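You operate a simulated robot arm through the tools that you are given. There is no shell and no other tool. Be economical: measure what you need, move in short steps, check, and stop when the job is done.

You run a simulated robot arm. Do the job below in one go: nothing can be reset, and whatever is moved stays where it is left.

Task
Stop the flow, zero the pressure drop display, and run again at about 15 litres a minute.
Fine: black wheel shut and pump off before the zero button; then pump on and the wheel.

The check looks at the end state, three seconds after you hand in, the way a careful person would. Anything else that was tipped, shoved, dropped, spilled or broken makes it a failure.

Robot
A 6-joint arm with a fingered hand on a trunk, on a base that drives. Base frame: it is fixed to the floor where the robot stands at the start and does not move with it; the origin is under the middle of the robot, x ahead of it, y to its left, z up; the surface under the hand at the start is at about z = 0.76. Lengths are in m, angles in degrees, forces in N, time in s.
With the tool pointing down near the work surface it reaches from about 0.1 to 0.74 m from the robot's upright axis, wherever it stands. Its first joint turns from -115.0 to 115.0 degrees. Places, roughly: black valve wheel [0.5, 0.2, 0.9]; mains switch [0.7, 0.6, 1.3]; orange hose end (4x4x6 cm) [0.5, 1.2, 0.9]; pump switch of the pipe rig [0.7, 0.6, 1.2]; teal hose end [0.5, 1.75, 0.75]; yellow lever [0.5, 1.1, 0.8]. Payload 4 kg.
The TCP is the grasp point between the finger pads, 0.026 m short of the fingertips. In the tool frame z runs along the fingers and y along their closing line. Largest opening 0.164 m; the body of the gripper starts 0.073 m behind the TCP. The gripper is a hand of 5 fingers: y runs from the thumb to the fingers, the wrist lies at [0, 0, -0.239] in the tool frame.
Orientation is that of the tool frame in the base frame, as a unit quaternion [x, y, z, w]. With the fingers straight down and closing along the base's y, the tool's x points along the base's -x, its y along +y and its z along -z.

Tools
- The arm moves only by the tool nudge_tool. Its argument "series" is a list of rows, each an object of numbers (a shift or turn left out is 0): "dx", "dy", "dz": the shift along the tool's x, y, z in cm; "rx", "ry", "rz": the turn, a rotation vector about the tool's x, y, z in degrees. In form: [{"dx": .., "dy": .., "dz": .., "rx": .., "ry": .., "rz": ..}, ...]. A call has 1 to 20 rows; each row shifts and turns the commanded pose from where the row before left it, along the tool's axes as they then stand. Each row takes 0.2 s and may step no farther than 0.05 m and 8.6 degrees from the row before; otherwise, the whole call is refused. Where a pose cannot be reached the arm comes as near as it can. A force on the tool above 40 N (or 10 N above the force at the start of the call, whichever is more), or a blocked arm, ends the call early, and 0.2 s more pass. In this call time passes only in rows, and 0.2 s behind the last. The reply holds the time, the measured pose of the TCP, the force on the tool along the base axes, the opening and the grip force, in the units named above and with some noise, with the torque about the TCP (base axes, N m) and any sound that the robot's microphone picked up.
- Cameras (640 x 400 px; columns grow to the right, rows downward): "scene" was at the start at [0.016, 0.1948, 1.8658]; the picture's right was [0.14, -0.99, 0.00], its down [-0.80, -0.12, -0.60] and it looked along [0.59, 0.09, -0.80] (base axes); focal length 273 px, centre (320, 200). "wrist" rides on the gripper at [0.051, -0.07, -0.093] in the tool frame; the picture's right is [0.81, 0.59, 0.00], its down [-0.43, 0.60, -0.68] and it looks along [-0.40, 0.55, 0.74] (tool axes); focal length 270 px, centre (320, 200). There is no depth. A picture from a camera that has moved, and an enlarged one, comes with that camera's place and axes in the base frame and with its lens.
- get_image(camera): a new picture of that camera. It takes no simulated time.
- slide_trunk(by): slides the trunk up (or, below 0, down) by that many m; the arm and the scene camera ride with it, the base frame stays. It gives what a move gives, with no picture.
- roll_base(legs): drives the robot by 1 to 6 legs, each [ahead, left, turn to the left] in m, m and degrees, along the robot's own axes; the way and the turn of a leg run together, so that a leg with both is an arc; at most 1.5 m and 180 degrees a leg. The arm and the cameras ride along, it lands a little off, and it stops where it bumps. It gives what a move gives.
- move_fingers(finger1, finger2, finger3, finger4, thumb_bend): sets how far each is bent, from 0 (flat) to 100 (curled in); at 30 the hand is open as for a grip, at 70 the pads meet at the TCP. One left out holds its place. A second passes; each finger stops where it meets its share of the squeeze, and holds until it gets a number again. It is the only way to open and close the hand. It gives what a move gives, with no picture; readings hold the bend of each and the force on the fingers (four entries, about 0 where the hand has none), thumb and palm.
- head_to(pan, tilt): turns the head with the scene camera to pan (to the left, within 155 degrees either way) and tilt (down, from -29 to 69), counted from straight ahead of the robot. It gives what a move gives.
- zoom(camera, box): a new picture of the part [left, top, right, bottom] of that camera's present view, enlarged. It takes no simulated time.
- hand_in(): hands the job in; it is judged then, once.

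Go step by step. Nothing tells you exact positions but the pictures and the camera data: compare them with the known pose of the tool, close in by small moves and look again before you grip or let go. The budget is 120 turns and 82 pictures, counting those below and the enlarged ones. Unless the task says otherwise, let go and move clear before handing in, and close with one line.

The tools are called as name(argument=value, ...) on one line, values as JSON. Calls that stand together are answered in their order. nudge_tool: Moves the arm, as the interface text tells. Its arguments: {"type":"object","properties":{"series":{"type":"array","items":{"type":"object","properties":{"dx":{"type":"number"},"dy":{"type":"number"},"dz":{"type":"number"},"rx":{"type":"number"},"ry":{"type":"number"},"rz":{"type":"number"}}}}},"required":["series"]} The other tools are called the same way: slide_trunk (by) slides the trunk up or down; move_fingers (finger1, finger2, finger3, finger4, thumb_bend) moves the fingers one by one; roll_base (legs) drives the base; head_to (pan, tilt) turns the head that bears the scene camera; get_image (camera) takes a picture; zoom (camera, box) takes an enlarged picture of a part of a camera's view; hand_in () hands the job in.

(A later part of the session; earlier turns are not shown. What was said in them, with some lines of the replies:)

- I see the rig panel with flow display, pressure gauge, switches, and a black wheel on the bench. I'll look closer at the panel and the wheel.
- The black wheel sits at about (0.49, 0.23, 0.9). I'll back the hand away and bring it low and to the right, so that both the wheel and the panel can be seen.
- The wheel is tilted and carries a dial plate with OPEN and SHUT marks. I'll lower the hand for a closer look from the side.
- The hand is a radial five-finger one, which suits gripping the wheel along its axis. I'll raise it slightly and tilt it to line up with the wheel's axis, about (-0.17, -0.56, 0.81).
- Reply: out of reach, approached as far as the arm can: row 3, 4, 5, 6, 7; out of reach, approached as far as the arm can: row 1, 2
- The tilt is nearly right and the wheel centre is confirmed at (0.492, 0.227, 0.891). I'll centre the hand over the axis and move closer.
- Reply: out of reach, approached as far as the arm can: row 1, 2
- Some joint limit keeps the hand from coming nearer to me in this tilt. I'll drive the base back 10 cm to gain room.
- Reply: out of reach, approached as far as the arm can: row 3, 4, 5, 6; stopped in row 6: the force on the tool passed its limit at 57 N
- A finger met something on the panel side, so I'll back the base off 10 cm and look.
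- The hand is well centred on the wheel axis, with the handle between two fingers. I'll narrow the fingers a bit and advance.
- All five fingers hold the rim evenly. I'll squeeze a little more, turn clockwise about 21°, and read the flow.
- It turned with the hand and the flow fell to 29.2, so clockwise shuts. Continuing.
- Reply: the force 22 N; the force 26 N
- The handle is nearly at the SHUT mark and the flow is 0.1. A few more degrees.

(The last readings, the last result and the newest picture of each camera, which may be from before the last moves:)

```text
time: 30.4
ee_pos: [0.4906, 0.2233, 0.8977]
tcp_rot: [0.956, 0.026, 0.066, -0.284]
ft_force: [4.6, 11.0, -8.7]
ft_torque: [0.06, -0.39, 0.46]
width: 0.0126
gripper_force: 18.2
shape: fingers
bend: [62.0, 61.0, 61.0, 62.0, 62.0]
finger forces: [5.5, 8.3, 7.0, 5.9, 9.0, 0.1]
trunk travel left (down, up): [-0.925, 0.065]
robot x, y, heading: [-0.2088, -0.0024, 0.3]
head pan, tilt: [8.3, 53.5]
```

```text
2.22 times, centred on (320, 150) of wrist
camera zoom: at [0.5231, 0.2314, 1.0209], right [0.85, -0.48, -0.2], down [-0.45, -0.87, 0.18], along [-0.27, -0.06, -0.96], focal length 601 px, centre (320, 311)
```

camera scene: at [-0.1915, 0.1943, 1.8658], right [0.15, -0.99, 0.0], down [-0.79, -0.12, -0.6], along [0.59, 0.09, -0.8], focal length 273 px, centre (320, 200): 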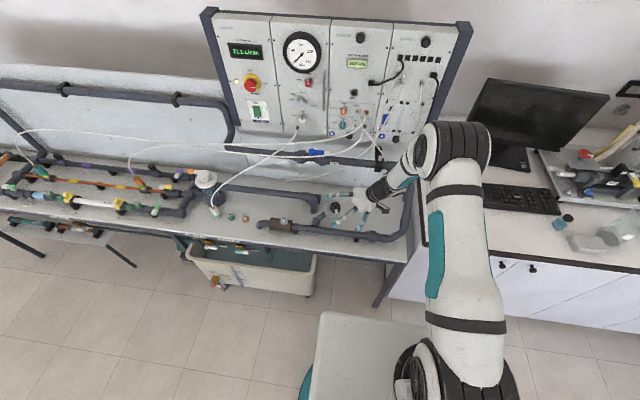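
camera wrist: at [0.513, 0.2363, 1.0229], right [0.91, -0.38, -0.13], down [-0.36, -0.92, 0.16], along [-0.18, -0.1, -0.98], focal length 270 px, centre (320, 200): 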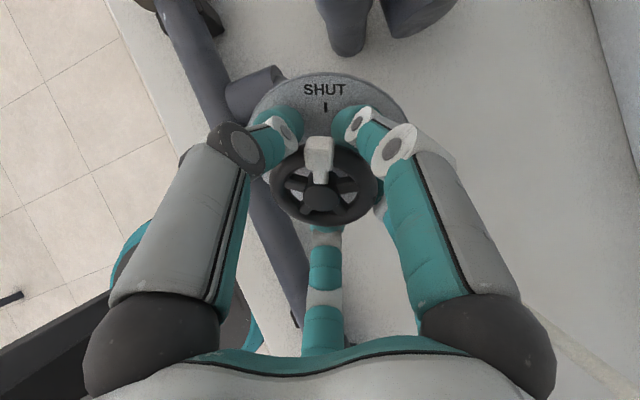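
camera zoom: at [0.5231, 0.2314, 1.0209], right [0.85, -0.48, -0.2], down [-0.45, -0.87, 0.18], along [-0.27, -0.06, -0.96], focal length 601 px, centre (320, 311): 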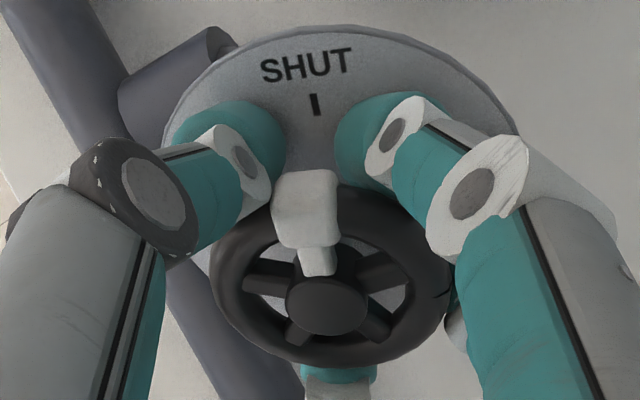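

The wheel is shut and the flow reads 0.0. I'll release and retract along the axis.

move_fingers(finger1=40, finger2=40, finger3=40, finger4=40, thumb_bend=40)

nudge_tool(series=[{"dz": -3}, {"dz": -4}, {"dz": -4}, {"dz": -4}, {}])

get_image(camera="scene")

```text
time: 31.4
ee_pos: [0.49, 0.2236, 0.897]
tcp_rot: [0.956, 0.027, 0.067, -0.284]
ft_force: [0.6, -0.1, 0.2]
ft_torque: [-0.02, 0.02, 0.01]
width: 0.0665
gripper_force: 0.2
shape: fingers
bend: [40.0, 40.0, 40.0, 40.0, 40.0]
finger forces: [0.1, 0.1, 0.1, 0.1, 0.0, 0.0]
trunk travel left (down, up): [-0.925, 0.065]
robot x, y, heading: [-0.2067, 0.0015, 0.2]
head pan, tilt: [8.3, 53.5]
```

```text
time: 32.6
ee_pos: [0.4756, 0.141, 1.0255]
tcp_rot: [0.956, 0.026, 0.066, -0.285]
ft_force: [0.0, -0.5, 0.1]
ft_torque: [-0.01, -0.01, 0.02]
width: 0.0666
gripper_force: 0.1
shape: fingers
bend: [40.0, 40.0, 40.0, 40.0, 40.0]
finger forces: [0.0, 0.0, 0.0, 0.0, 0.1, 0.0]
trunk travel left (down, up): [-0.925, 0.065]
robot x, y, heading: [-0.2044, -0.0001, -0.0]
head pan, tilt: [8.3, 53.5]
```

```text
44 pictures are left
camera scene: at [-0.1891, 0.1949, 1.8657], right [0.15, -0.99, 0.0], down [-0.8, -0.12, -0.59], along [0.59, 0.09, -0.8], focal length 273 px, centre (320, 200)
```

scene: 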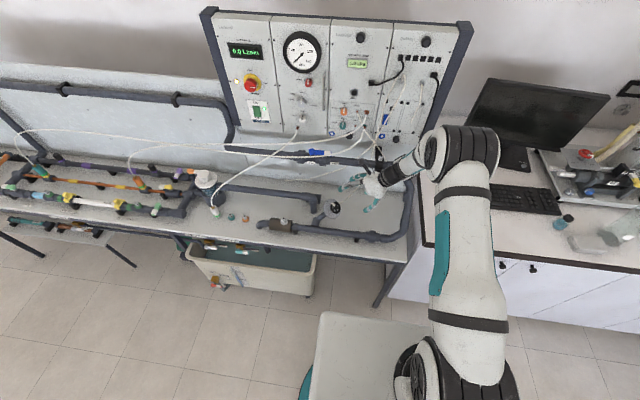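

Next comes the pump switch, at about (0.694, 0.584, 1.205), and later the ZERO button at about (0.67, 0.207, 1.34). I'll lift the hand and turn it to point horizontally at the panel.

nudge_tool(series=[{"dx": 0.57, "dy": -2.16, "dz": -3.3}, {"dx": 0.57, "dy": -2.16, "dz": -3.3}, {"dx": 0.57, "dy": -2.16, "dz": -3.3}, {"rx": -2.53, "ry": 7.24, "rz": -2.11}, {"rx": -2.53, "ry": 7.24, "rz": -2.11}, {"rx": -2.53, "ry": 7.24, "rz": -2.11}, {"rx": -2.53, "ry": 7.24, "rz": -2.11}, {"rx": -2.53, "ry": 7.24, "rz": -2.11}, {"rx": -2.53, "ry": 7.24, "rz": -2.11}, {"rx": -2.53, "ry": 7.24, "rz": -2.11}, {"rx": -2.53, "ry": 7.24, "rz": -2.11}, {"rx": -2.53, "ry": 7.24, "rz": -2.11}, {"rx": -2.53, "ry": 7.24, "rz": -2.11}, {"rx": -2.53, "ry": 7.24, "rz": -2.11}, {}])

```text
time: 35.8
ee_pos: [0.4984, -0.0613, 1.1666]
tcp_rot: [0.711, 0.023, 0.702, -0.034]
ft_force: [0.7, 0.1, 0.0]
ft_torque: [0.01, 0.01, -0.02]
width: 0.0669
gripper_force: 0.1
shape: fingers
bend: [40.0, 40.0, 40.0, 40.0, 40.0]
finger forces: [0.0, 0.0, 0.0, 0.1, 0.0, 0.1]
out of reach, approached as far as the arm can: row 9, 10, 11, 12, 13, 14
trunk travel left (down, up): [-0.925, 0.065]
robot x, y, heading: [-0.2043, -0.0035, 0.5]
head pan, tilt: [8.3, 53.5]
```

nudge_tool(series=[{"dy": -4}, {"dy": -4}, {}])

get_image(camera="scene")

```text
time: 36.6
ee_pos: [0.4949, -0.0578, 1.1766]
tcp_rot: [0.711, 0.024, 0.702, -0.036]
ft_force: [-0.3, -0.5, -0.3]
ft_torque: [-0.01, 0.04, 0.0]
width: 0.0671
gripper_force: 0.1
shape: fingers
bend: [40.0, 40.0, 40.0, 40.0, 40.0]
finger forces: [0.0, 0.1, 0.0, 0.0, 0.0, 0.0]
out of reach, approached as far as the arm can: row 1, 2
trunk travel left (down, up): [-0.925, 0.065]
robot x, y, heading: [-0.2078, -0.0016, -0.1]
head pan, tilt: [8.3, 53.5]
```

```text
43 pictures are left
camera scene: at [-0.1898, 0.1944, 1.8658], right [0.15, -0.99, 0.0], down [-0.8, -0.12, -0.6], along [0.59, 0.09, -0.8], focal length 273 px, centre (320, 200)
```

scene: 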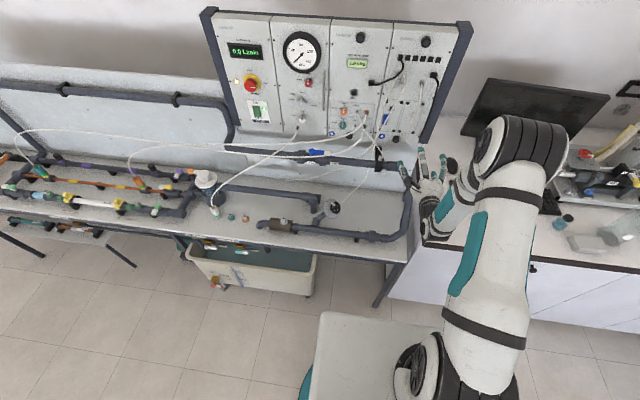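

The arm prefers to point straight ahead, so I'll drive the base to face the switch. First I'll form a one-finger pointing hand and back off.

move_fingers(finger1=100, finger2=62, finger3=100, finger4=100, thumb_bend=100)

roll_base(legs=[[-0.15, 0, 0], [0, 0.64, 0]])

get_image(camera="wrist")

get_image(camera="scene")

```text
time: 37.6
ee_pos: [0.4955, -0.0582, 1.1751]
tcp_rot: [0.711, 0.025, 0.702, -0.036]
ft_force: [0.7, 0.0, 0.2]
ft_torque: [0.0, -0.02, 0.03]
width: 0.0
gripper_force: 0.2
shape: fingers
bend: [87.0, 62.0, 91.0, 85.0, 88.0]
finger forces: [0.1, 0.0, 0.0, 0.0, 0.0, 0.1]
trunk travel left (down, up): [-0.925, 0.065]
robot x, y, heading: [-0.2066, -0.0018, 0.1]
head pan, tilt: [8.3, 53.5]
```

```text
time: 42.1
ee_pos: [0.3461, 0.5844, 1.1763]
tcp_rot: [0.711, 0.026, 0.702, -0.037]
ft_force: [0.1, 1.0, 0.2]
ft_torque: [-0.03, -0.02, -0.01]
width: 0.0
gripper_force: 0.0
shape: fingers
bend: [90.0, 62.0, 95.0, 89.0, 91.0]
finger forces: [0.1, 0.1, 0.0, 0.0, 0.0, 0.0]
trunk travel left (down, up): [-0.925, 0.065]
robot x, y, heading: [-0.3532, 0.6378, 0.3]
head pan, tilt: [8.3, 53.5]
```

```text
42 pictures are left
camera wrist: at [0.2468, 0.6426, 1.229], right [0.06, -0.6, 0.8], down [-0.63, -0.65, -0.43], along [0.78, -0.47, -0.42], focal length 270 px, centre (320, 200)
```

wrist: 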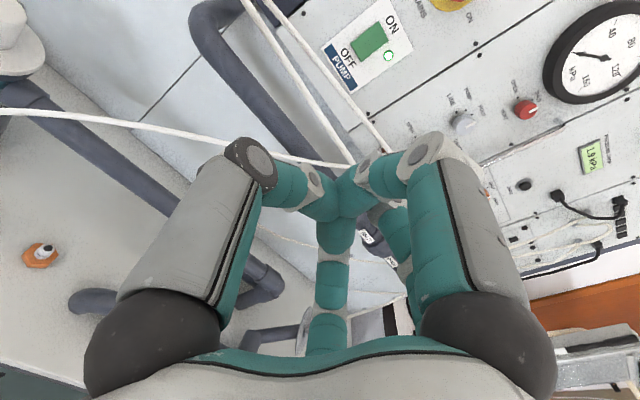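

```text
41 pictures are left
camera scene: at [-0.3396, 0.8329, 1.8657], right [0.15, -0.99, 0.0], down [-0.79, -0.12, -0.59], along [0.59, 0.09, -0.8], focal length 273 px, centre (320, 200)
```

scene: 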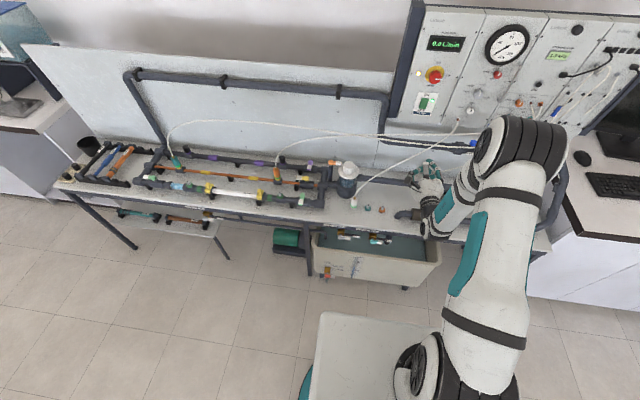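

zoom(camera="scene", box=[380, 130, 480, 250])

zoom(camera="wrist", box=[220, 100, 460, 300])

```text
3.33 times, centred on (430, 190) of scene
camera zoom: at [-0.3396, 0.8329, 1.8657], right [0.15, -0.99, 0.0], down [-0.79, -0.12, -0.59], along [0.59, 0.09, -0.8], focal length 910 px, centre (-47, 233)
```

zoom: 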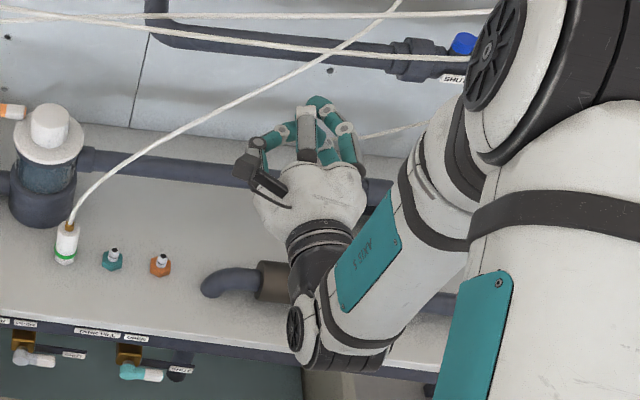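

```text
2.00 times, centred on (340, 200) of wrist
camera zoom: at [0.2468, 0.6426, 1.229], right [0.06, -0.6, 0.8], down [-0.63, -0.65, -0.43], along [0.78, -0.47, -0.42], focal length 541 px, centre (280, 200)
```

zoom: 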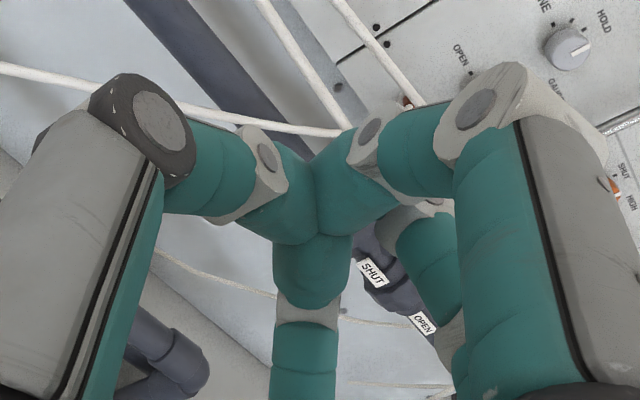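

The pointing finger (finger 2) now protrudes near the tool axis. I'll drive forward 15 cm and re-measure the switch from closer.

roll_base(legs=[[0.14, 0, 0]])

get_image(camera="wrist")

get_image(camera="scene")

zoom(camera="scene", box=[390, 30, 510, 150])

```text
time: 43.4
ee_pos: [0.4878, 0.5833, 1.174]
tcp_rot: [0.711, 0.026, 0.702, -0.037]
ft_force: [0.5, 0.2, -0.2]
ft_torque: [0.0, 0.0, 0.0]
width: 0.0
gripper_force: 0.1
shape: fingers
bend: [90.0, 62.0, 95.0, 89.0, 91.0]
finger forces: [0.1, 0.0, 0.0, 0.0, 0.1, 0.0]
trunk travel left (down, up): [-0.925, 0.065]
robot x, y, heading: [-0.2127, 0.6385, 0.4]
head pan, tilt: [8.3, 53.5]
```

```text
38 pictures are left
camera wrist: at [0.3878, 0.6423, 1.2283], right [0.06, -0.6, 0.8], down [-0.63, -0.65, -0.43], along [0.78, -0.47, -0.42], focal length 270 px, centre (320, 200)
```

wrist: 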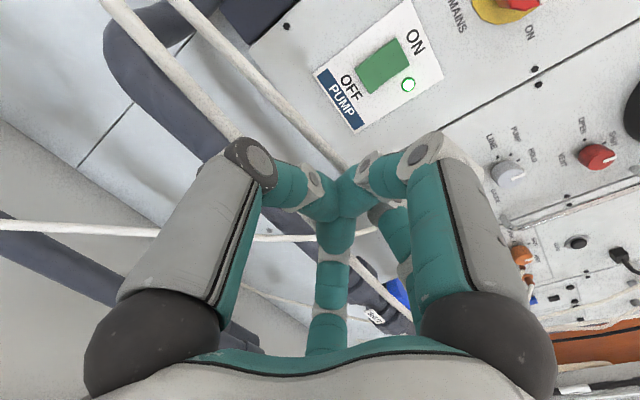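

```text
37 pictures are left
camera scene: at [-0.1977, 0.833, 1.8658], right [0.15, -0.99, 0.0], down [-0.8, -0.12, -0.59], along [0.59, 0.09, -0.8], focal length 273 px, centre (320, 200)
```

scene: 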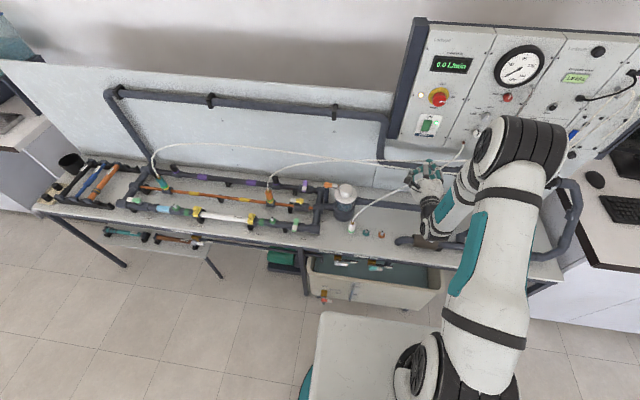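

```text
3.33 times, centred on (450, 90) of scene
camera zoom: at [-0.1977, 0.833, 1.8658], right [0.15, -0.99, 0.0], down [-0.8, -0.12, -0.59], along [0.59, 0.09, -0.8], focal length 910 px, centre (-113, 567)
```

zoom: 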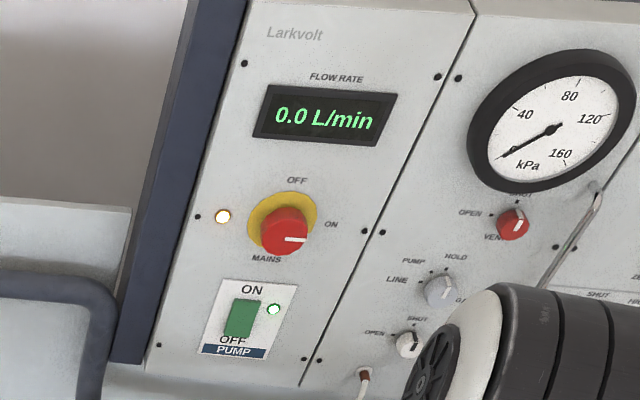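

The rocker centre is at about (0.683, 0.567, 1.22), and its OFF half is at about z = 1.20. I'll approach to a few cm away and check.

nudge_tool(series=[{"dx": 0.7, "dy": 0.73, "dz": 3.7}, {"dx": 0.7, "dy": 0.73, "dz": 3.7}, {"dx": 0.7, "dy": 0.73, "dz": 3.7}, {}])

get_image(camera="wrist")

zoom(camera="scene", box=[390, 80, 470, 180])

```text
time: 44.4
ee_pos: [0.6005, 0.5709, 1.1938]
tcp_rot: [0.711, 0.025, 0.702, -0.038]
ft_force: [-0.2, 0.2, 0.0]
ft_torque: [0.01, -0.04, 0.0]
width: 0.0001
gripper_force: 0.1
shape: fingers
bend: [90.0, 62.0, 95.0, 89.0, 91.0]
finger forces: [0.0, 0.0, 0.0, 0.1, 0.0, 0.1]
trunk travel left (down, up): [-0.925, 0.065]
robot x, y, heading: [-0.2157, 0.6373, 0.5]
head pan, tilt: [8.3, 53.5]
```

```text
35 pictures are left
camera wrist: at [0.5008, 0.6303, 1.2478], right [0.06, -0.6, 0.8], down [-0.63, -0.65, -0.44], along [0.78, -0.47, -0.42], focal length 270 px, centre (320, 200)
```

wrist: 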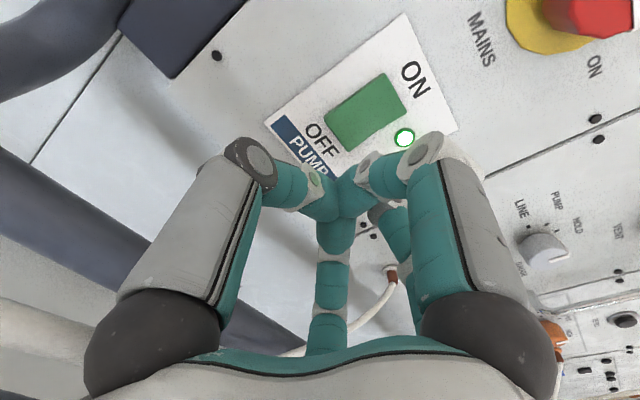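

```text
4.00 times, centred on (430, 130) of scene
camera zoom: at [-0.2003, 0.8331, 1.8658], right [0.15, -0.99, 0.0], down [-0.79, -0.12, -0.6], along [0.59, 0.09, -0.8], focal length 1092 px, centre (-120, 480)
```

zoom: 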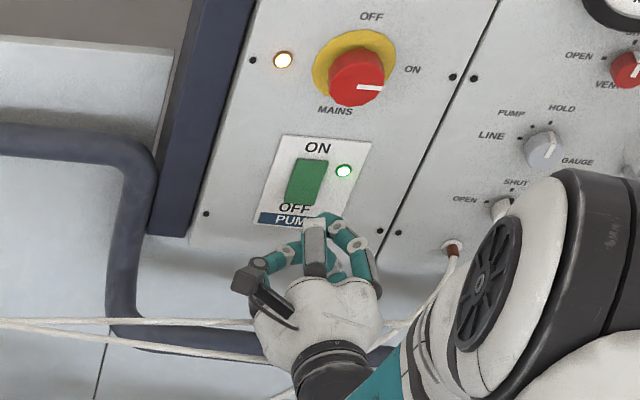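

nudge_tool(series=[{"dz": 2}, {"dz": 1.5}, {"dz": 0.5}, {"dz": 0.5}, {"dz": 0.5}, {"dz": 0.5}])

zoom(camera="scene", box=[390, 80, 470, 180])

```text
time: 45.9
ee_pos: [0.6462, 0.5729, 1.1934]
tcp_rot: [0.712, 0.025, 0.701, -0.038]
ft_force: [-30.1, -2.6, 4.7]
ft_torque: [-0.03, -0.28, -0.15]
width: 0.0
gripper_force: 26.5
shape: fingers
bend: [94.0, 82.0, 99.0, 93.0, 96.0]
finger forces: [0.0, 52.3, 0.1, 0.0, 0.0, 0.0]
trunk travel left (down, up): [-0.925, 0.065]
robot x, y, heading: [-0.2132, 0.6379, 0.3]
head pan, tilt: [8.3, 53.5]
heard: click
stopped in row 6: the force on the tool passed its limit at 40 N (the readings are from after the stop); the commanded pose is now the measured one
```

```text
4.00 times, centred on (430, 130) of scene
camera zoom: at [-0.2071, 0.833, 1.8659], right [0.15, -0.99, 0.0], down [-0.79, -0.12, -0.6], along [0.59, 0.09, -0.8], focal length 1092 px, centre (-120, 480)
```

zoom: 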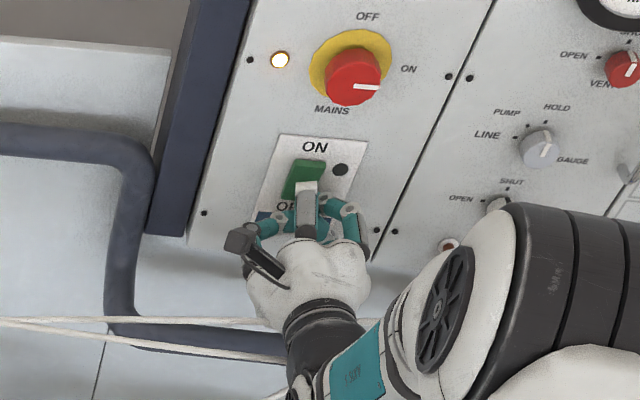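

A click was heard and the lamp is out: the pump is off. I'll back off and move over to the ZERO button.

nudge_tool(series=[{"dz": -4}, {"dz": -4}, {"dz": -4}, {"dz": -3}, {"dx": 4}, {"dx": 4}, {"dx": 4}, {"dx": 2.5}, {}])

roll_base(legs=[[0, -0.36, 0]])

get_image(camera="wrist")

get_image(camera="scene")

```text
time: 47.9
ee_pos: [0.5052, 0.558, 1.3403]
tcp_rot: [0.712, 0.026, 0.701, -0.038]
ft_force: [0.4, 0.2, 0.4]
ft_torque: [0.02, -0.04, 0.01]
width: 0.0
gripper_force: 0.0
shape: fingers
bend: [93.0, 62.0, 99.0, 93.0, 95.0]
finger forces: [0.0, 0.1, 0.0, 0.1, 0.0, 0.1]
trunk travel left (down, up): [-0.925, 0.065]
robot x, y, heading: [-0.2204, 0.6402, 0.2]
head pan, tilt: [8.3, 53.5]
```

```text
time: 50.1
ee_pos: [0.5061, 0.2163, 1.3402]
tcp_rot: [0.712, 0.023, 0.701, -0.037]
ft_force: [0.0, -0.2, 0.0]
ft_torque: [0.0, 0.01, 0.01]
width: 0.0
gripper_force: 0.1
shape: fingers
bend: [93.0, 62.0, 99.0, 93.0, 95.0]
finger forces: [0.0, 0.1, 0.0, 0.1, 0.0, 0.0]
trunk travel left (down, up): [-0.925, 0.065]
robot x, y, heading: [-0.2099, 0.2982, 0.1]
head pan, tilt: [8.3, 53.5]
```

```text
32 pictures are left
camera wrist: at [0.4067, 0.2764, 1.3939], right [0.06, -0.6, 0.8], down [-0.63, -0.64, -0.43], along [0.77, -0.48, -0.42], focal length 270 px, centre (320, 200)
```

wrist: 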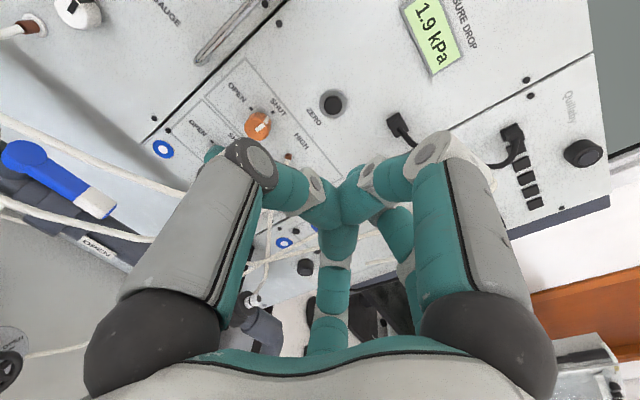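

```text
31 pictures are left
camera scene: at [-0.1981, 0.4939, 1.8659], right [0.15, -0.99, 0.0], down [-0.8, -0.12, -0.6], along [0.59, 0.09, -0.8], focal length 273 px, centre (320, 200)
```

scene: 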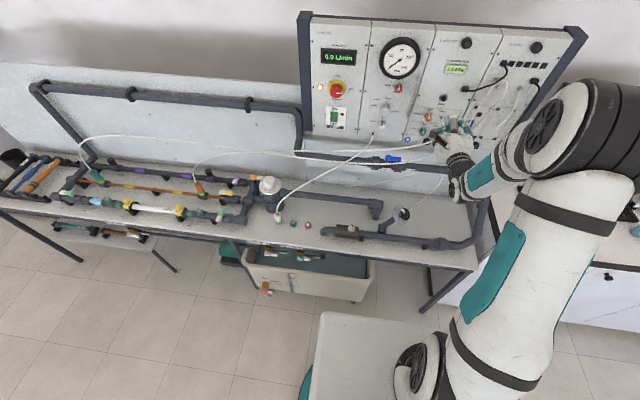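

zoom(camera="scene", box=[400, 50, 500, 170])

```text
3.33 times, centred on (450, 110) of scene
camera zoom: at [-0.1981, 0.4939, 1.8659], right [0.15, -0.99, 0.0], down [-0.8, -0.12, -0.6], along [0.59, 0.09, -0.8], focal length 910 px, centre (-113, 500)
```

zoom: 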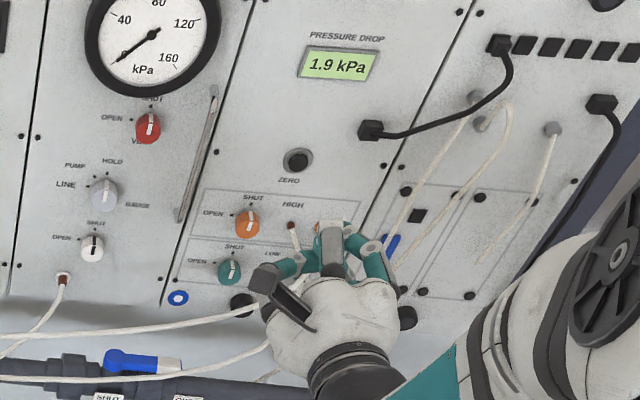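

ZERO is at about (0.678, 0.205, 1.3355). I'll approach to within 5 cm and re-measure.

nudge_tool(series=[{"dx": -0.4, "dy": 0.35, "dz": 3.2}, {"dx": -0.4, "dy": 0.35, "dz": 3.2}, {"dx": -0.4, "dy": 0.3, "dz": 3}, {}])

get_image(camera="wrist")

zoom(camera="scene", box=[410, 60, 480, 140])

```text
time: 51.1
ee_pos: [0.601, 0.2147, 1.3267]
tcp_rot: [0.712, 0.025, 0.701, -0.038]
ft_force: [0.5, -0.2, 0.9]
ft_torque: [-0.03, 0.01, 0.0]
width: 0.0
gripper_force: 0.2
shape: fingers
bend: [93.0, 62.0, 99.0, 93.0, 95.0]
finger forces: [0.1, 0.0, 0.0, 0.1, 0.1, 0.1]
trunk travel left (down, up): [-0.925, 0.065]
robot x, y, heading: [-0.2134, 0.2984, 0.1]
head pan, tilt: [8.3, 53.5]
```

```text
29 pictures are left
camera wrist: at [0.5018, 0.2742, 1.3811], right [0.06, -0.6, 0.8], down [-0.63, -0.64, -0.43], along [0.77, -0.48, -0.42], focal length 270 px, centre (320, 200)
```

wrist: 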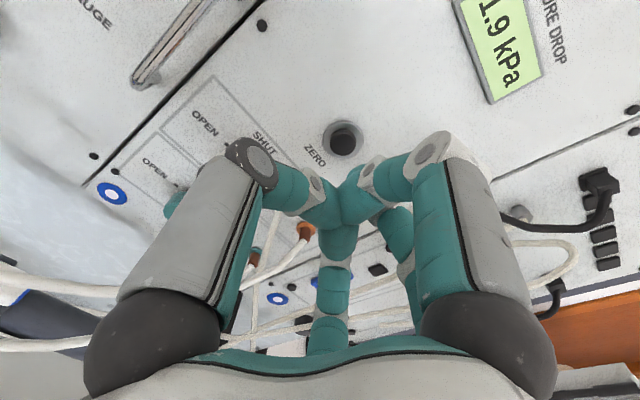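

```text
5.00 times, centred on (445, 100) of scene
camera zoom: at [-0.1992, 0.4951, 1.8658], right [0.15, -0.99, 0.0], down [-0.79, -0.12, -0.6], along [0.59, 0.09, -0.8], focal length 1364 px, centre (-305, 700)
```

zoom: 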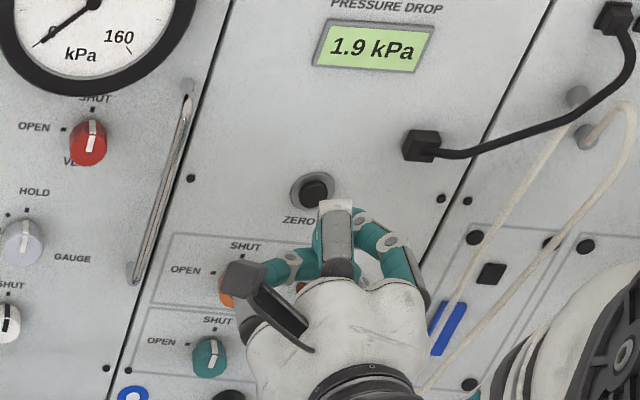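

nudge_tool(series=[{"dx": 0.1, "dy": 0.2, "dz": 2}, {"dy": 0.1, "dz": 1}, {"dy": 0.05, "dz": 0.4}, {"dy": 0.05, "dz": 0.4}, {"dy": 0.05, "dz": 0.4}])

zoom(camera="scene", box=[410, 60, 480, 140])

```text
time: 52.3
ee_pos: [0.6395, 0.2125, 1.3281]
tcp_rot: [0.712, 0.022, 0.701, -0.037]
ft_force: [-11.3, -3.1, 2.8]
ft_torque: [0.02, -0.15, -0.23]
width: 0.0
gripper_force: 5.3
shape: fingers
bend: [93.0, 62.0, 99.0, 93.0, 95.0]
finger forces: [0.0, 11.6, 0.0, 0.0, 0.0, 0.0]
trunk travel left (down, up): [-0.925, 0.065]
robot x, y, heading: [-0.213, 0.2962, -0.3]
head pan, tilt: [8.3, 53.5]
heard: click
```

```text
5.00 times, centred on (445, 100) of scene
camera zoom: at [-0.2009, 0.4943, 1.8659], right [0.14, -0.99, 0.0], down [-0.79, -0.12, -0.6], along [0.59, 0.09, -0.8], focal length 1364 px, centre (-305, 700)
```

zoom: 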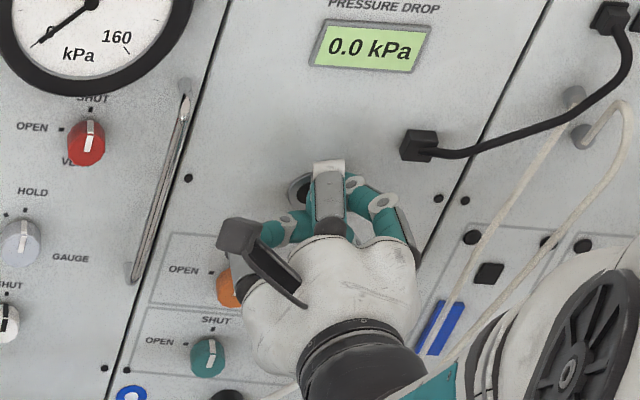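

The display reads 0.0 kPa. I'll back off and return to the pump switch to press ON.

nudge_tool(series=[{"dz": -4}, {"dz": -4}, {"dz": -4}, {"dz": -2}, {"dx": -4}, {"dx": -4}, {"dx": -1.9}, {}])

roll_base(legs=[[0, 0.36, 0]])

get_image(camera="wrist")

```text
time: 54.1
ee_pos: [0.5009, 0.2068, 1.2302]
tcp_rot: [0.712, 0.024, 0.701, -0.036]
ft_force: [-0.7, 0.2, -0.4]
ft_torque: [0.01, 0.0, -0.03]
width: 0.0
gripper_force: 0.0
shape: fingers
bend: [93.0, 62.0, 99.0, 93.0, 95.0]
finger forces: [0.0, 0.1, 0.0, 0.1, 0.0, 0.1]
trunk travel left (down, up): [-0.925, 0.065]
robot x, y, heading: [-0.2151, 0.3002, 0.0]
head pan, tilt: [8.3, 53.5]
```

```text
time: 56.5
ee_pos: [0.5024, 0.5729, 1.2315]
tcp_rot: [0.712, 0.023, 0.701, -0.035]
ft_force: [-0.3, 0.3, 0.4]
ft_torque: [0.01, -0.01, -0.01]
width: 0.0
gripper_force: 0.1
shape: fingers
bend: [93.0, 62.0, 99.0, 93.0, 95.0]
finger forces: [0.0, 0.0, 0.0, 0.0, 0.0, 0.1]
trunk travel left (down, up): [-0.925, 0.065]
robot x, y, heading: [-0.2145, 0.6685, 0.1]
head pan, tilt: [8.3, 53.5]
```

```text
26 pictures are left
camera wrist: at [0.4034, 0.6332, 1.2842], right [0.06, -0.6, 0.8], down [-0.63, -0.64, -0.43], along [0.77, -0.48, -0.42], focal length 270 px, centre (320, 200)
```

wrist: 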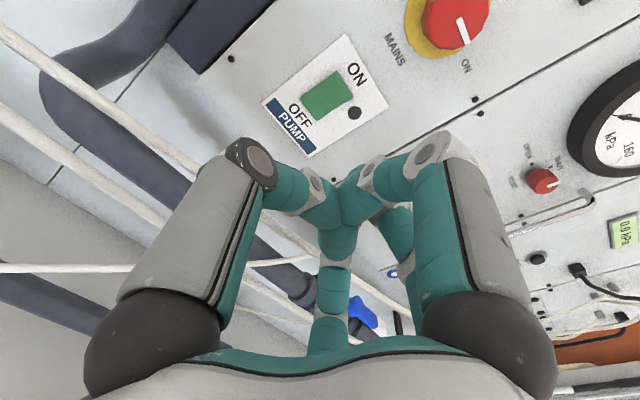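

nudge_tool(series=[{"dy": 0.35, "dz": 4}, {"dy": 0.35, "dz": 4}, {"dy": 0.3, "dz": 3.5}, {"dy": 0.1, "dz": 1}, {"dz": 0.5}, {"dz": 0.5}, {"dz": 0.5}, {"dz": 0.5}])

get_image(camera="scene")

zoom(camera="scene", box=[390, 30, 490, 150])

```text
time: 58.2
ee_pos: [0.6408, 0.5663, 1.2319]
tcp_rot: [0.71, 0.019, 0.703, -0.034]
ft_force: [-35.0, -15.8, 7.9]
ft_torque: [0.09, -0.62, -0.84]
width: 0.0
gripper_force: 21.0
shape: fingers
bend: [93.0, 58.0, 99.0, 93.0, 95.0]
finger forces: [0.0, 42.1, 0.0, 0.0, 0.1, 0.0]
trunk travel left (down, up): [-0.925, 0.065]
robot x, y, heading: [-0.2128, 0.6687, -0.1]
head pan, tilt: [8.3, 53.5]
heard: click
```

```text
25 pictures are left
camera scene: at [-0.2054, 0.8604, 1.8663], right [0.14, -0.99, 0.0], down [-0.79, -0.11, -0.6], along [0.59, 0.08, -0.8], focal length 273 px, centre (320, 200)
```

scene: 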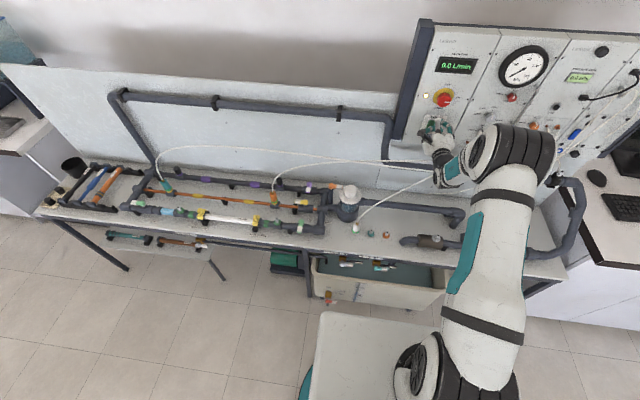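

```text
3.33 times, centred on (440, 90) of scene
camera zoom: at [-0.2054, 0.8604, 1.8663], right [0.14, -0.99, 0.0], down [-0.79, -0.11, -0.6], along [0.59, 0.08, -0.8], focal length 910 px, centre (-80, 567)
```

zoom: 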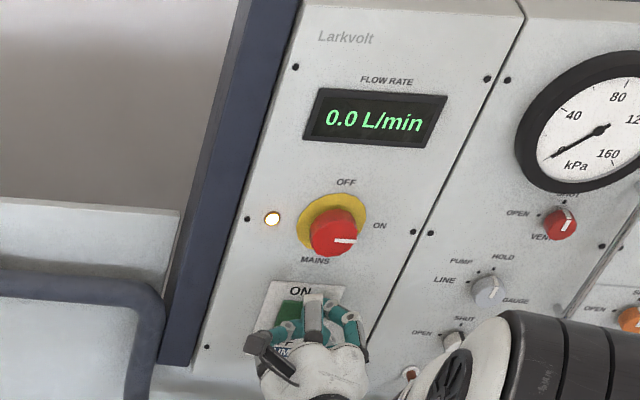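

nudge_tool(series=[{"dz": -4}, {"dz": -4}, {"dz": -4}, {"dz": -3}, {}])

zoom(camera="scene", box=[390, 30, 490, 150])

roll_base(legs=[[0, -0.67, 0]])

move_fingers(finger1=40, finger2=40, finger3=40, finger4=40, thumb_bend=40)

```text
time: 59.5
ee_pos: [0.5, 0.5637, 1.2286]
tcp_rot: [0.712, 0.023, 0.701, -0.036]
ft_force: [0.5, 0.2, 0.0]
ft_torque: [-0.04, 0.0, 0.01]
width: 0.0
gripper_force: 0.0
shape: fingers
bend: [93.0, 62.0, 99.0, 93.0, 95.0]
finger forces: [0.1, 0.1, 0.0, 0.1, 0.0, 0.0]
trunk travel left (down, up): [-0.925, 0.065]
robot x, y, heading: [-0.2146, 0.6714, -0.2]
head pan, tilt: [8.3, 53.5]
```

```text
3.33 times, centred on (440, 90) of scene
camera zoom: at [-0.1958, 0.864, 1.8658], right [0.14, -0.99, 0.0], down [-0.8, -0.11, -0.59], along [0.59, 0.08, -0.8], focal length 910 px, centre (-80, 567)
```

zoom: 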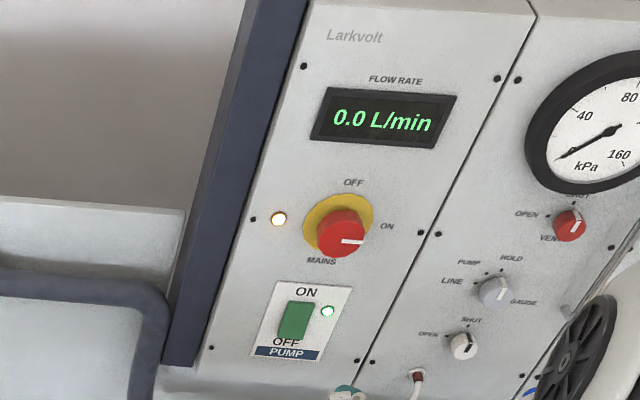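

```text
time: 63.2
ee_pos: [0.4898, -0.1174, 1.2299]
tcp_rot: [0.713, 0.017, 0.701, -0.032]
ft_force: [0.6, -1.0, -0.8]
ft_torque: [-0.01, -0.02, 0.03]
width: 0.0
gripper_force: 0.0
shape: fingers
bend: [93.0, 62.0, 99.0, 93.0, 95.0]
finger forces: [0.0, 0.1, 0.0, 0.0, 0.1, 0.0]
trunk travel left (down, up): [-0.925, 0.065]
robot x, y, heading: [-0.2196, 0.0002, -1.2]
head pan, tilt: [8.3, 53.5]
```

```text
time: 64.2
ee_pos: [0.491, -0.1168, 1.2304]
tcp_rot: [0.713, 0.016, 0.701, -0.03]
ft_force: [0.1, 0.5, 0.4]
ft_torque: [0.0, -0.01, 0.01]
width: 0.0666
gripper_force: 0.0
shape: fingers
bend: [40.0, 40.0, 40.0, 40.0, 40.0]
finger forces: [0.0, 0.0, 0.0, 0.1, 0.0, 0.0]
trunk travel left (down, up): [-0.925, 0.065]
robot x, y, heading: [-0.2174, -0.0061, -1.1]
head pan, tilt: [8.3, 53.5]
```

The pump lamp is lit, so the pump is on. Now I'll swing the hand back to the wheel-aligned orientation.

nudge_tool(series=[{"rx": 2.53, "ry": -7.24, "rz": 2.11}, {"rx": 2.53, "ry": -7.24, "rz": 2.11}, {"rx": 2.53, "ry": -7.24, "rz": 2.11, "dy": -2, "dz": 0.2}, {"rx": 2.53, "ry": -7.24, "rz": 2.11, "dy": -2.4, "dz": 0.3}, {"rx": 2.53, "ry": -7.24, "rz": 2.11, "dy": -2.4, "dz": 0.5}, {"rx": 2.53, "ry": -7.24, "rz": 2.11, "dy": -2.4, "dz": 0.6}, {"rx": 2.53, "ry": -7.24, "rz": 2.11, "dy": -2.3, "dz": 0.8}, {"rx": 2.53, "ry": -7.24, "rz": 2.11, "dy": -2.3, "dz": 1}, {"rx": 2.53, "ry": -7.24, "rz": 2.11, "dy": -2.2, "dz": 1.1}, {"rx": 2.53, "ry": -7.24, "rz": 2.11, "dy": -2.1, "dz": 1.2}, {"rx": 2.53, "ry": -7.24, "rz": 2.11, "dy": -2, "dz": 1.3}, {}])

get_image(camera="scene")

```text
time: 66.8
ee_pos: [0.4856, 0.0993, 1.246]
tcp_rot: [0.952, 0.055, 0.049, -0.296]
ft_force: [-0.2, 1.0, 0.0]
ft_torque: [0.02, -0.03, -0.01]
width: 0.067
gripper_force: 0.1
shape: fingers
bend: [40.0, 40.0, 40.0, 40.0, 40.0]
finger forces: [0.0, 0.0, 0.1, 0.0, 0.1, 0.0]
trunk travel left (down, up): [-0.925, 0.065]
robot x, y, heading: [-0.2205, 0.0001, -1.3]
head pan, tilt: [8.3, 53.5]
```

```text
22 pictures are left
camera scene: at [-0.2021, 0.1921, 1.8659], right [0.13, -0.99, 0.0], down [-0.8, -0.1, -0.6], along [0.59, 0.08, -0.8], focal length 273 px, centre (320, 200)
```

scene: 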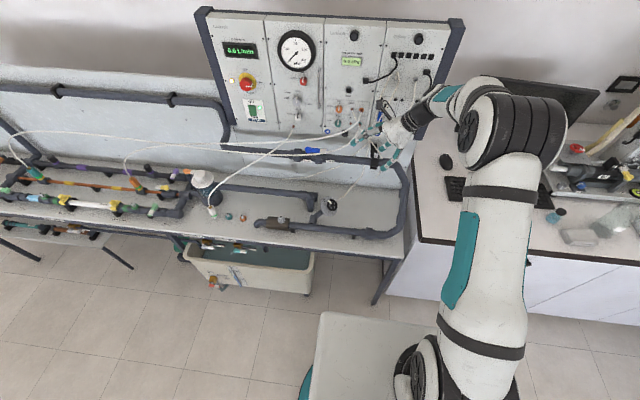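

nudge_tool(series=[{"dx": -0.42, "dy": 1.15, "dz": 3.65}, {"dx": -0.42, "dy": 1.15, "dz": 3.65}, {"dx": -0.42, "dy": 1.15, "dz": 3.65}, {"dx": -0.42, "dy": 1.15, "dz": 3.65}, {"dx": -0.42, "dy": 1.15, "dz": 3.65}, {"dx": -0.42, "dy": 1.15, "dz": 3.65}, {"dx": -0.42, "dy": 1.15, "dz": 3.65}, {"dx": -0.42, "dy": 1.15, "dz": 3.65}, {"rx": -1.6, "ry": 2.7}, {}])

get_image(camera="wrist")

```text
time: 69.0
ee_pos: [0.485, 0.1861, 0.9456]
tcp_rot: [0.955, 0.048, 0.072, -0.285]
ft_force: [0.1, -0.8, 0.1]
ft_torque: [0.0, 0.01, 0.03]
width: 0.0669
gripper_force: 0.0
shape: fingers
bend: [40.0, 40.0, 40.0, 40.0, 40.0]
finger forces: [0.0, 0.1, 0.0, 0.0, 0.1, 0.0]
trunk travel left (down, up): [-0.925, 0.065]
robot x, y, heading: [-0.2219, -0.0015, -1.2]
head pan, tilt: [8.3, 53.5]
```

```text
21 pictures are left
camera wrist: at [0.514, 0.1944, 1.0699], right [0.87, -0.45, -0.18], down [-0.42, -0.89, 0.17], along [-0.24, -0.07, -0.97], focal length 270 px, centre (320, 200)
```

wrist: 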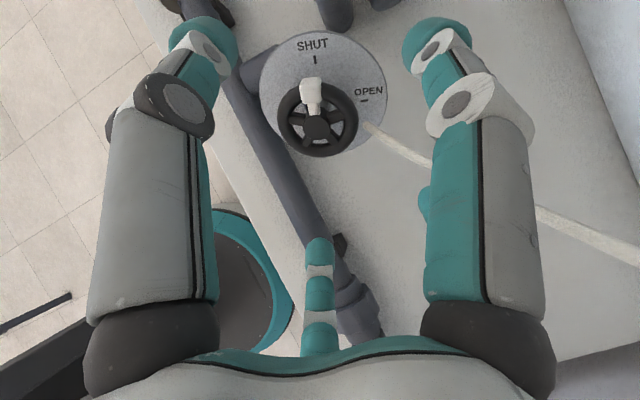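

nudge_tool(series=[{"dy": -0.35, "dz": 2}, {"dz": 2}, {"dz": 2.1}, {}])

move_fingers(finger1=60, finger2=60, finger3=60, finger4=60, thumb_bend=60)

move_fingers(finger1=66, finger2=66, finger3=66, finger4=66, thumb_bend=66)

get_image(camera="wrist")

```text
time: 70.0
ee_pos: [0.4897, 0.2246, 0.8987]
tcp_rot: [0.955, 0.048, 0.071, -0.284]
ft_force: [0.6, -1.3, 0.2]
ft_torque: [0.0, 0.0, 0.02]
width: 0.0667
gripper_force: 0.1
shape: fingers
bend: [40.0, 40.0, 40.0, 40.0, 40.0]
finger forces: [0.1, 0.0, 0.1, 0.0, 0.1, 0.0]
trunk travel left (down, up): [-0.925, 0.065]
robot x, y, heading: [-0.2223, -0.0045, -1.3]
head pan, tilt: [8.3, 53.5]
```

```text
time: 71.0
ee_pos: [0.4902, 0.2238, 0.8984]
tcp_rot: [0.955, 0.048, 0.072, -0.284]
ft_force: [0.2, 0.2, -2.2]
ft_torque: [-0.01, 0.02, -0.02]
width: 0.0188
gripper_force: 1.1
shape: fingers
bend: [60.0, 59.0, 59.0, 59.0, 60.0]
finger forces: [0.1, 0.9, 1.0, 0.4, 0.7, 0.1]
trunk travel left (down, up): [-0.925, 0.065]
robot x, y, heading: [-0.2197, -0.0002, -0.8]
head pan, tilt: [8.3, 53.5]
```

```text
time: 72.0
ee_pos: [0.4904, 0.2238, 0.8978]
tcp_rot: [0.955, 0.048, 0.072, -0.284]
ft_force: [-0.1, 3.8, -2.5]
ft_torque: [0.06, 0.04, 0.1]
width: 0.0161
gripper_force: 15.0
shape: fingers
bend: [61.0, 60.0, 60.0, 61.0, 61.0]
finger forces: [5.2, 6.0, 5.8, 5.0, 8.9, 0.1]
trunk travel left (down, up): [-0.925, 0.065]
robot x, y, heading: [-0.2189, -0.0024, -0.9]
head pan, tilt: [8.3, 53.5]
```

```text
20 pictures are left
camera wrist: at [0.5199, 0.2328, 1.0218], right [0.87, -0.45, -0.18], down [-0.42, -0.89, 0.17], along [-0.24, -0.07, -0.97], focal length 270 px, centre (320, 200)
```

wrist: 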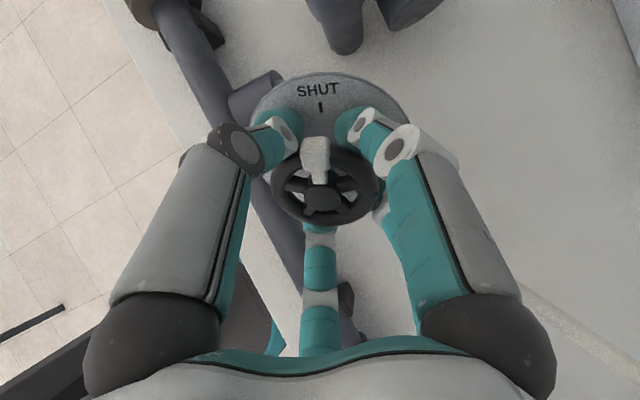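

Gripped evenly. Now I'll open counter-clockwise by about 45° and read the flow.

nudge_tool(series=[{"rz": -5}, {"rz": -5}, {"rz": -5}, {"rz": -5}, {"rz": -5}, {"rz": -5}, {"rz": -5}, {"rz": -5}, {"rz": -5}, {}, {}, {}])

zoom(camera="scene", box=[200, 20, 400, 140])

```text
time: 74.6
ee_pos: [0.4919, 0.2235, 0.8983]
tcp_rot: [0.865, 0.409, 0.175, -0.234]
ft_force: [-4.2, 6.0, -15.1]
ft_torque: [-0.37, 0.09, -0.03]
width: 0.0169
gripper_force: 17.0
shape: fingers
bend: [62.0, 62.0, 61.0, 61.0, 61.0]
finger forces: [6.7, 4.7, 5.2, 6.4, 10.8, 0.0]
trunk travel left (down, up): [-0.925, 0.065]
robot x, y, heading: [-0.223, -0.0024, -0.5]
head pan, tilt: [8.3, 53.5]
```

```text
3.20 times, centred on (300, 80) of scene
camera zoom: at [-0.1996, 0.1944, 1.8655], right [0.13, -0.99, 0.0], down [-0.8, -0.1, -0.59], along [0.59, 0.07, -0.8], focal length 873 px, centre (384, 584)
```

zoom: 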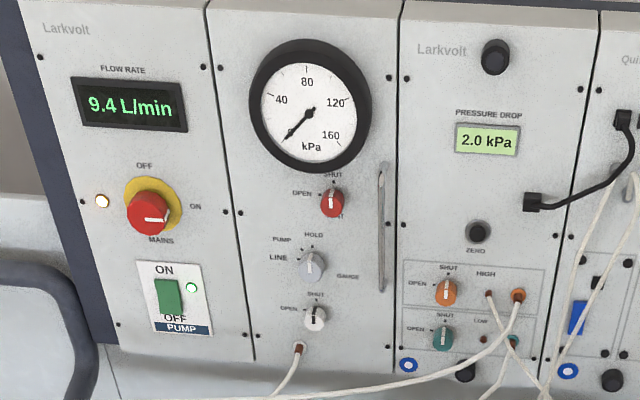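

nudge_tool(series=[{"rz": -4}, {"rz": -4}, {"rz": -4}, {"rz": -3}, {"rz": -2}, {}, {}, {}, {}, {}])

zoom(camera="scene", box=[200, 20, 400, 140])

```text
time: 76.8
ee_pos: [0.4918, 0.2236, 0.8975]
tcp_rot: [0.794, 0.532, 0.208, -0.206]
ft_force: [-4.3, 1.7, -19.9]
ft_torque: [-0.38, 0.03, -0.09]
width: 0.0176
gripper_force: 16.8
shape: fingers
bend: [62.0, 62.0, 61.0, 61.0, 61.0]
finger forces: [6.5, 4.6, 5.1, 6.5, 10.8, 0.0]
trunk travel left (down, up): [-0.925, 0.065]
robot x, y, heading: [-0.2222, -0.0028, -0.9]
head pan, tilt: [8.3, 53.5]
```

```text
3.20 times, centred on (300, 80) of scene
camera zoom: at [-0.199, 0.194, 1.8656], right [0.13, -0.99, 0.0], down [-0.8, -0.1, -0.59], along [0.59, 0.07, -0.8], focal length 873 px, centre (384, 584)
```

zoom: 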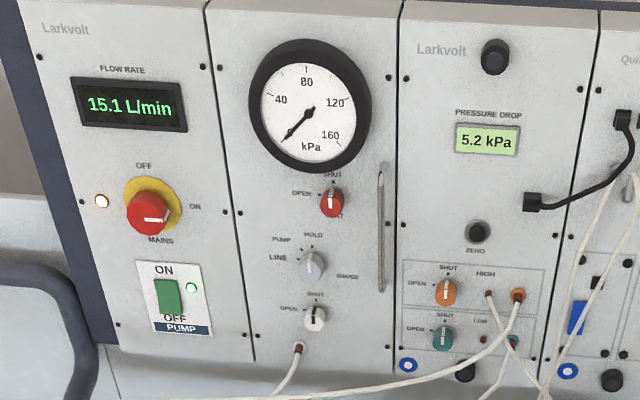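

The flow reads 15.1 L/min. I'll release gently and retract along the axis.

move_fingers(finger1=40, finger2=40, finger3=40, finger4=40, thumb_bend=40)

nudge_tool(series=[{"dz": -3}, {"dz": -4}, {"dz": -4}, {"dz": -4}, {}, {}, {}])

zoom(camera="scene", box=[200, 20, 400, 140])

get_image(camera="scene")

```text
time: 77.8
ee_pos: [0.4905, 0.2231, 0.8983]
tcp_rot: [0.794, 0.532, 0.208, -0.206]
ft_force: [-0.3, -0.1, 0.2]
ft_torque: [0.01, -0.01, 0.01]
width: 0.0666
gripper_force: 0.0
shape: fingers
bend: [40.0, 40.0, 40.0, 40.0, 40.0]
finger forces: [0.0, 0.1, 0.0, 0.1, 0.1, 0.1]
trunk travel left (down, up): [-0.925, 0.065]
robot x, y, heading: [-0.2218, -0.0008, -1.0]
head pan, tilt: [8.3, 53.5]
```

```text
time: 79.4
ee_pos: [0.4761, 0.139, 1.0237]
tcp_rot: [0.794, 0.533, 0.208, -0.207]
ft_force: [0.3, 0.4, -0.2]
ft_torque: [-0.02, -0.01, -0.01]
width: 0.0664
gripper_force: 0.1
shape: fingers
bend: [40.0, 40.0, 40.0, 40.0, 40.0]
finger forces: [0.0, 0.1, 0.0, 0.0, 0.0, 0.0]
trunk travel left (down, up): [-0.925, 0.065]
robot x, y, heading: [-0.2179, 0.002, -1.1]
head pan, tilt: [8.3, 53.5]
```

```text
3.20 times, centred on (300, 80) of scene
camera zoom: at [-0.2006, 0.193, 1.8658], right [0.13, -0.99, 0.0], down [-0.8, -0.1, -0.59], along [0.59, 0.07, -0.8], focal length 873 px, centre (384, 584)
```

zoom: 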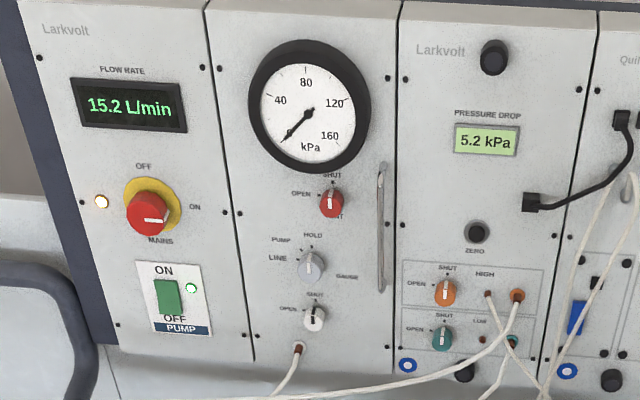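

```text
16 pictures are left
camera scene: at [-0.2006, 0.193, 1.8658], right [0.13, -0.99, 0.0], down [-0.8, -0.1, -0.59], along [0.59, 0.07, -0.8], focal length 273 px, centre (320, 200)
```

scene: 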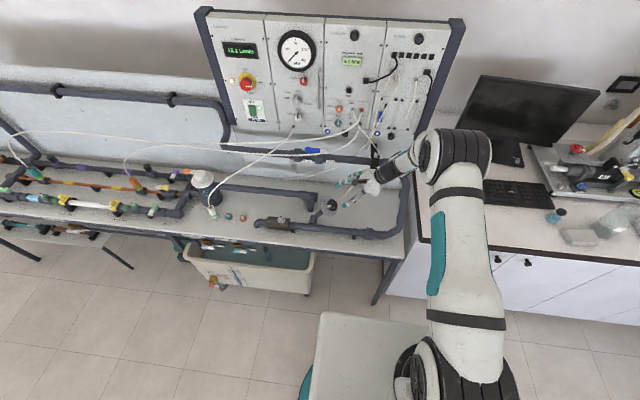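

The flow is steady at 15.2 L/min, the pump is on, the display is zeroed, and the hand is clear with nothing else disturbed. I'm handing in.

hand_in()

```text
The job is handed in.
```

I shut the black wheel and switched the pump off, then zeroed the pressure drop display (it read 0.0 kPa with no flow). With the pump back on and the wheel reopened, the rig is running at about 15.2 L/min.
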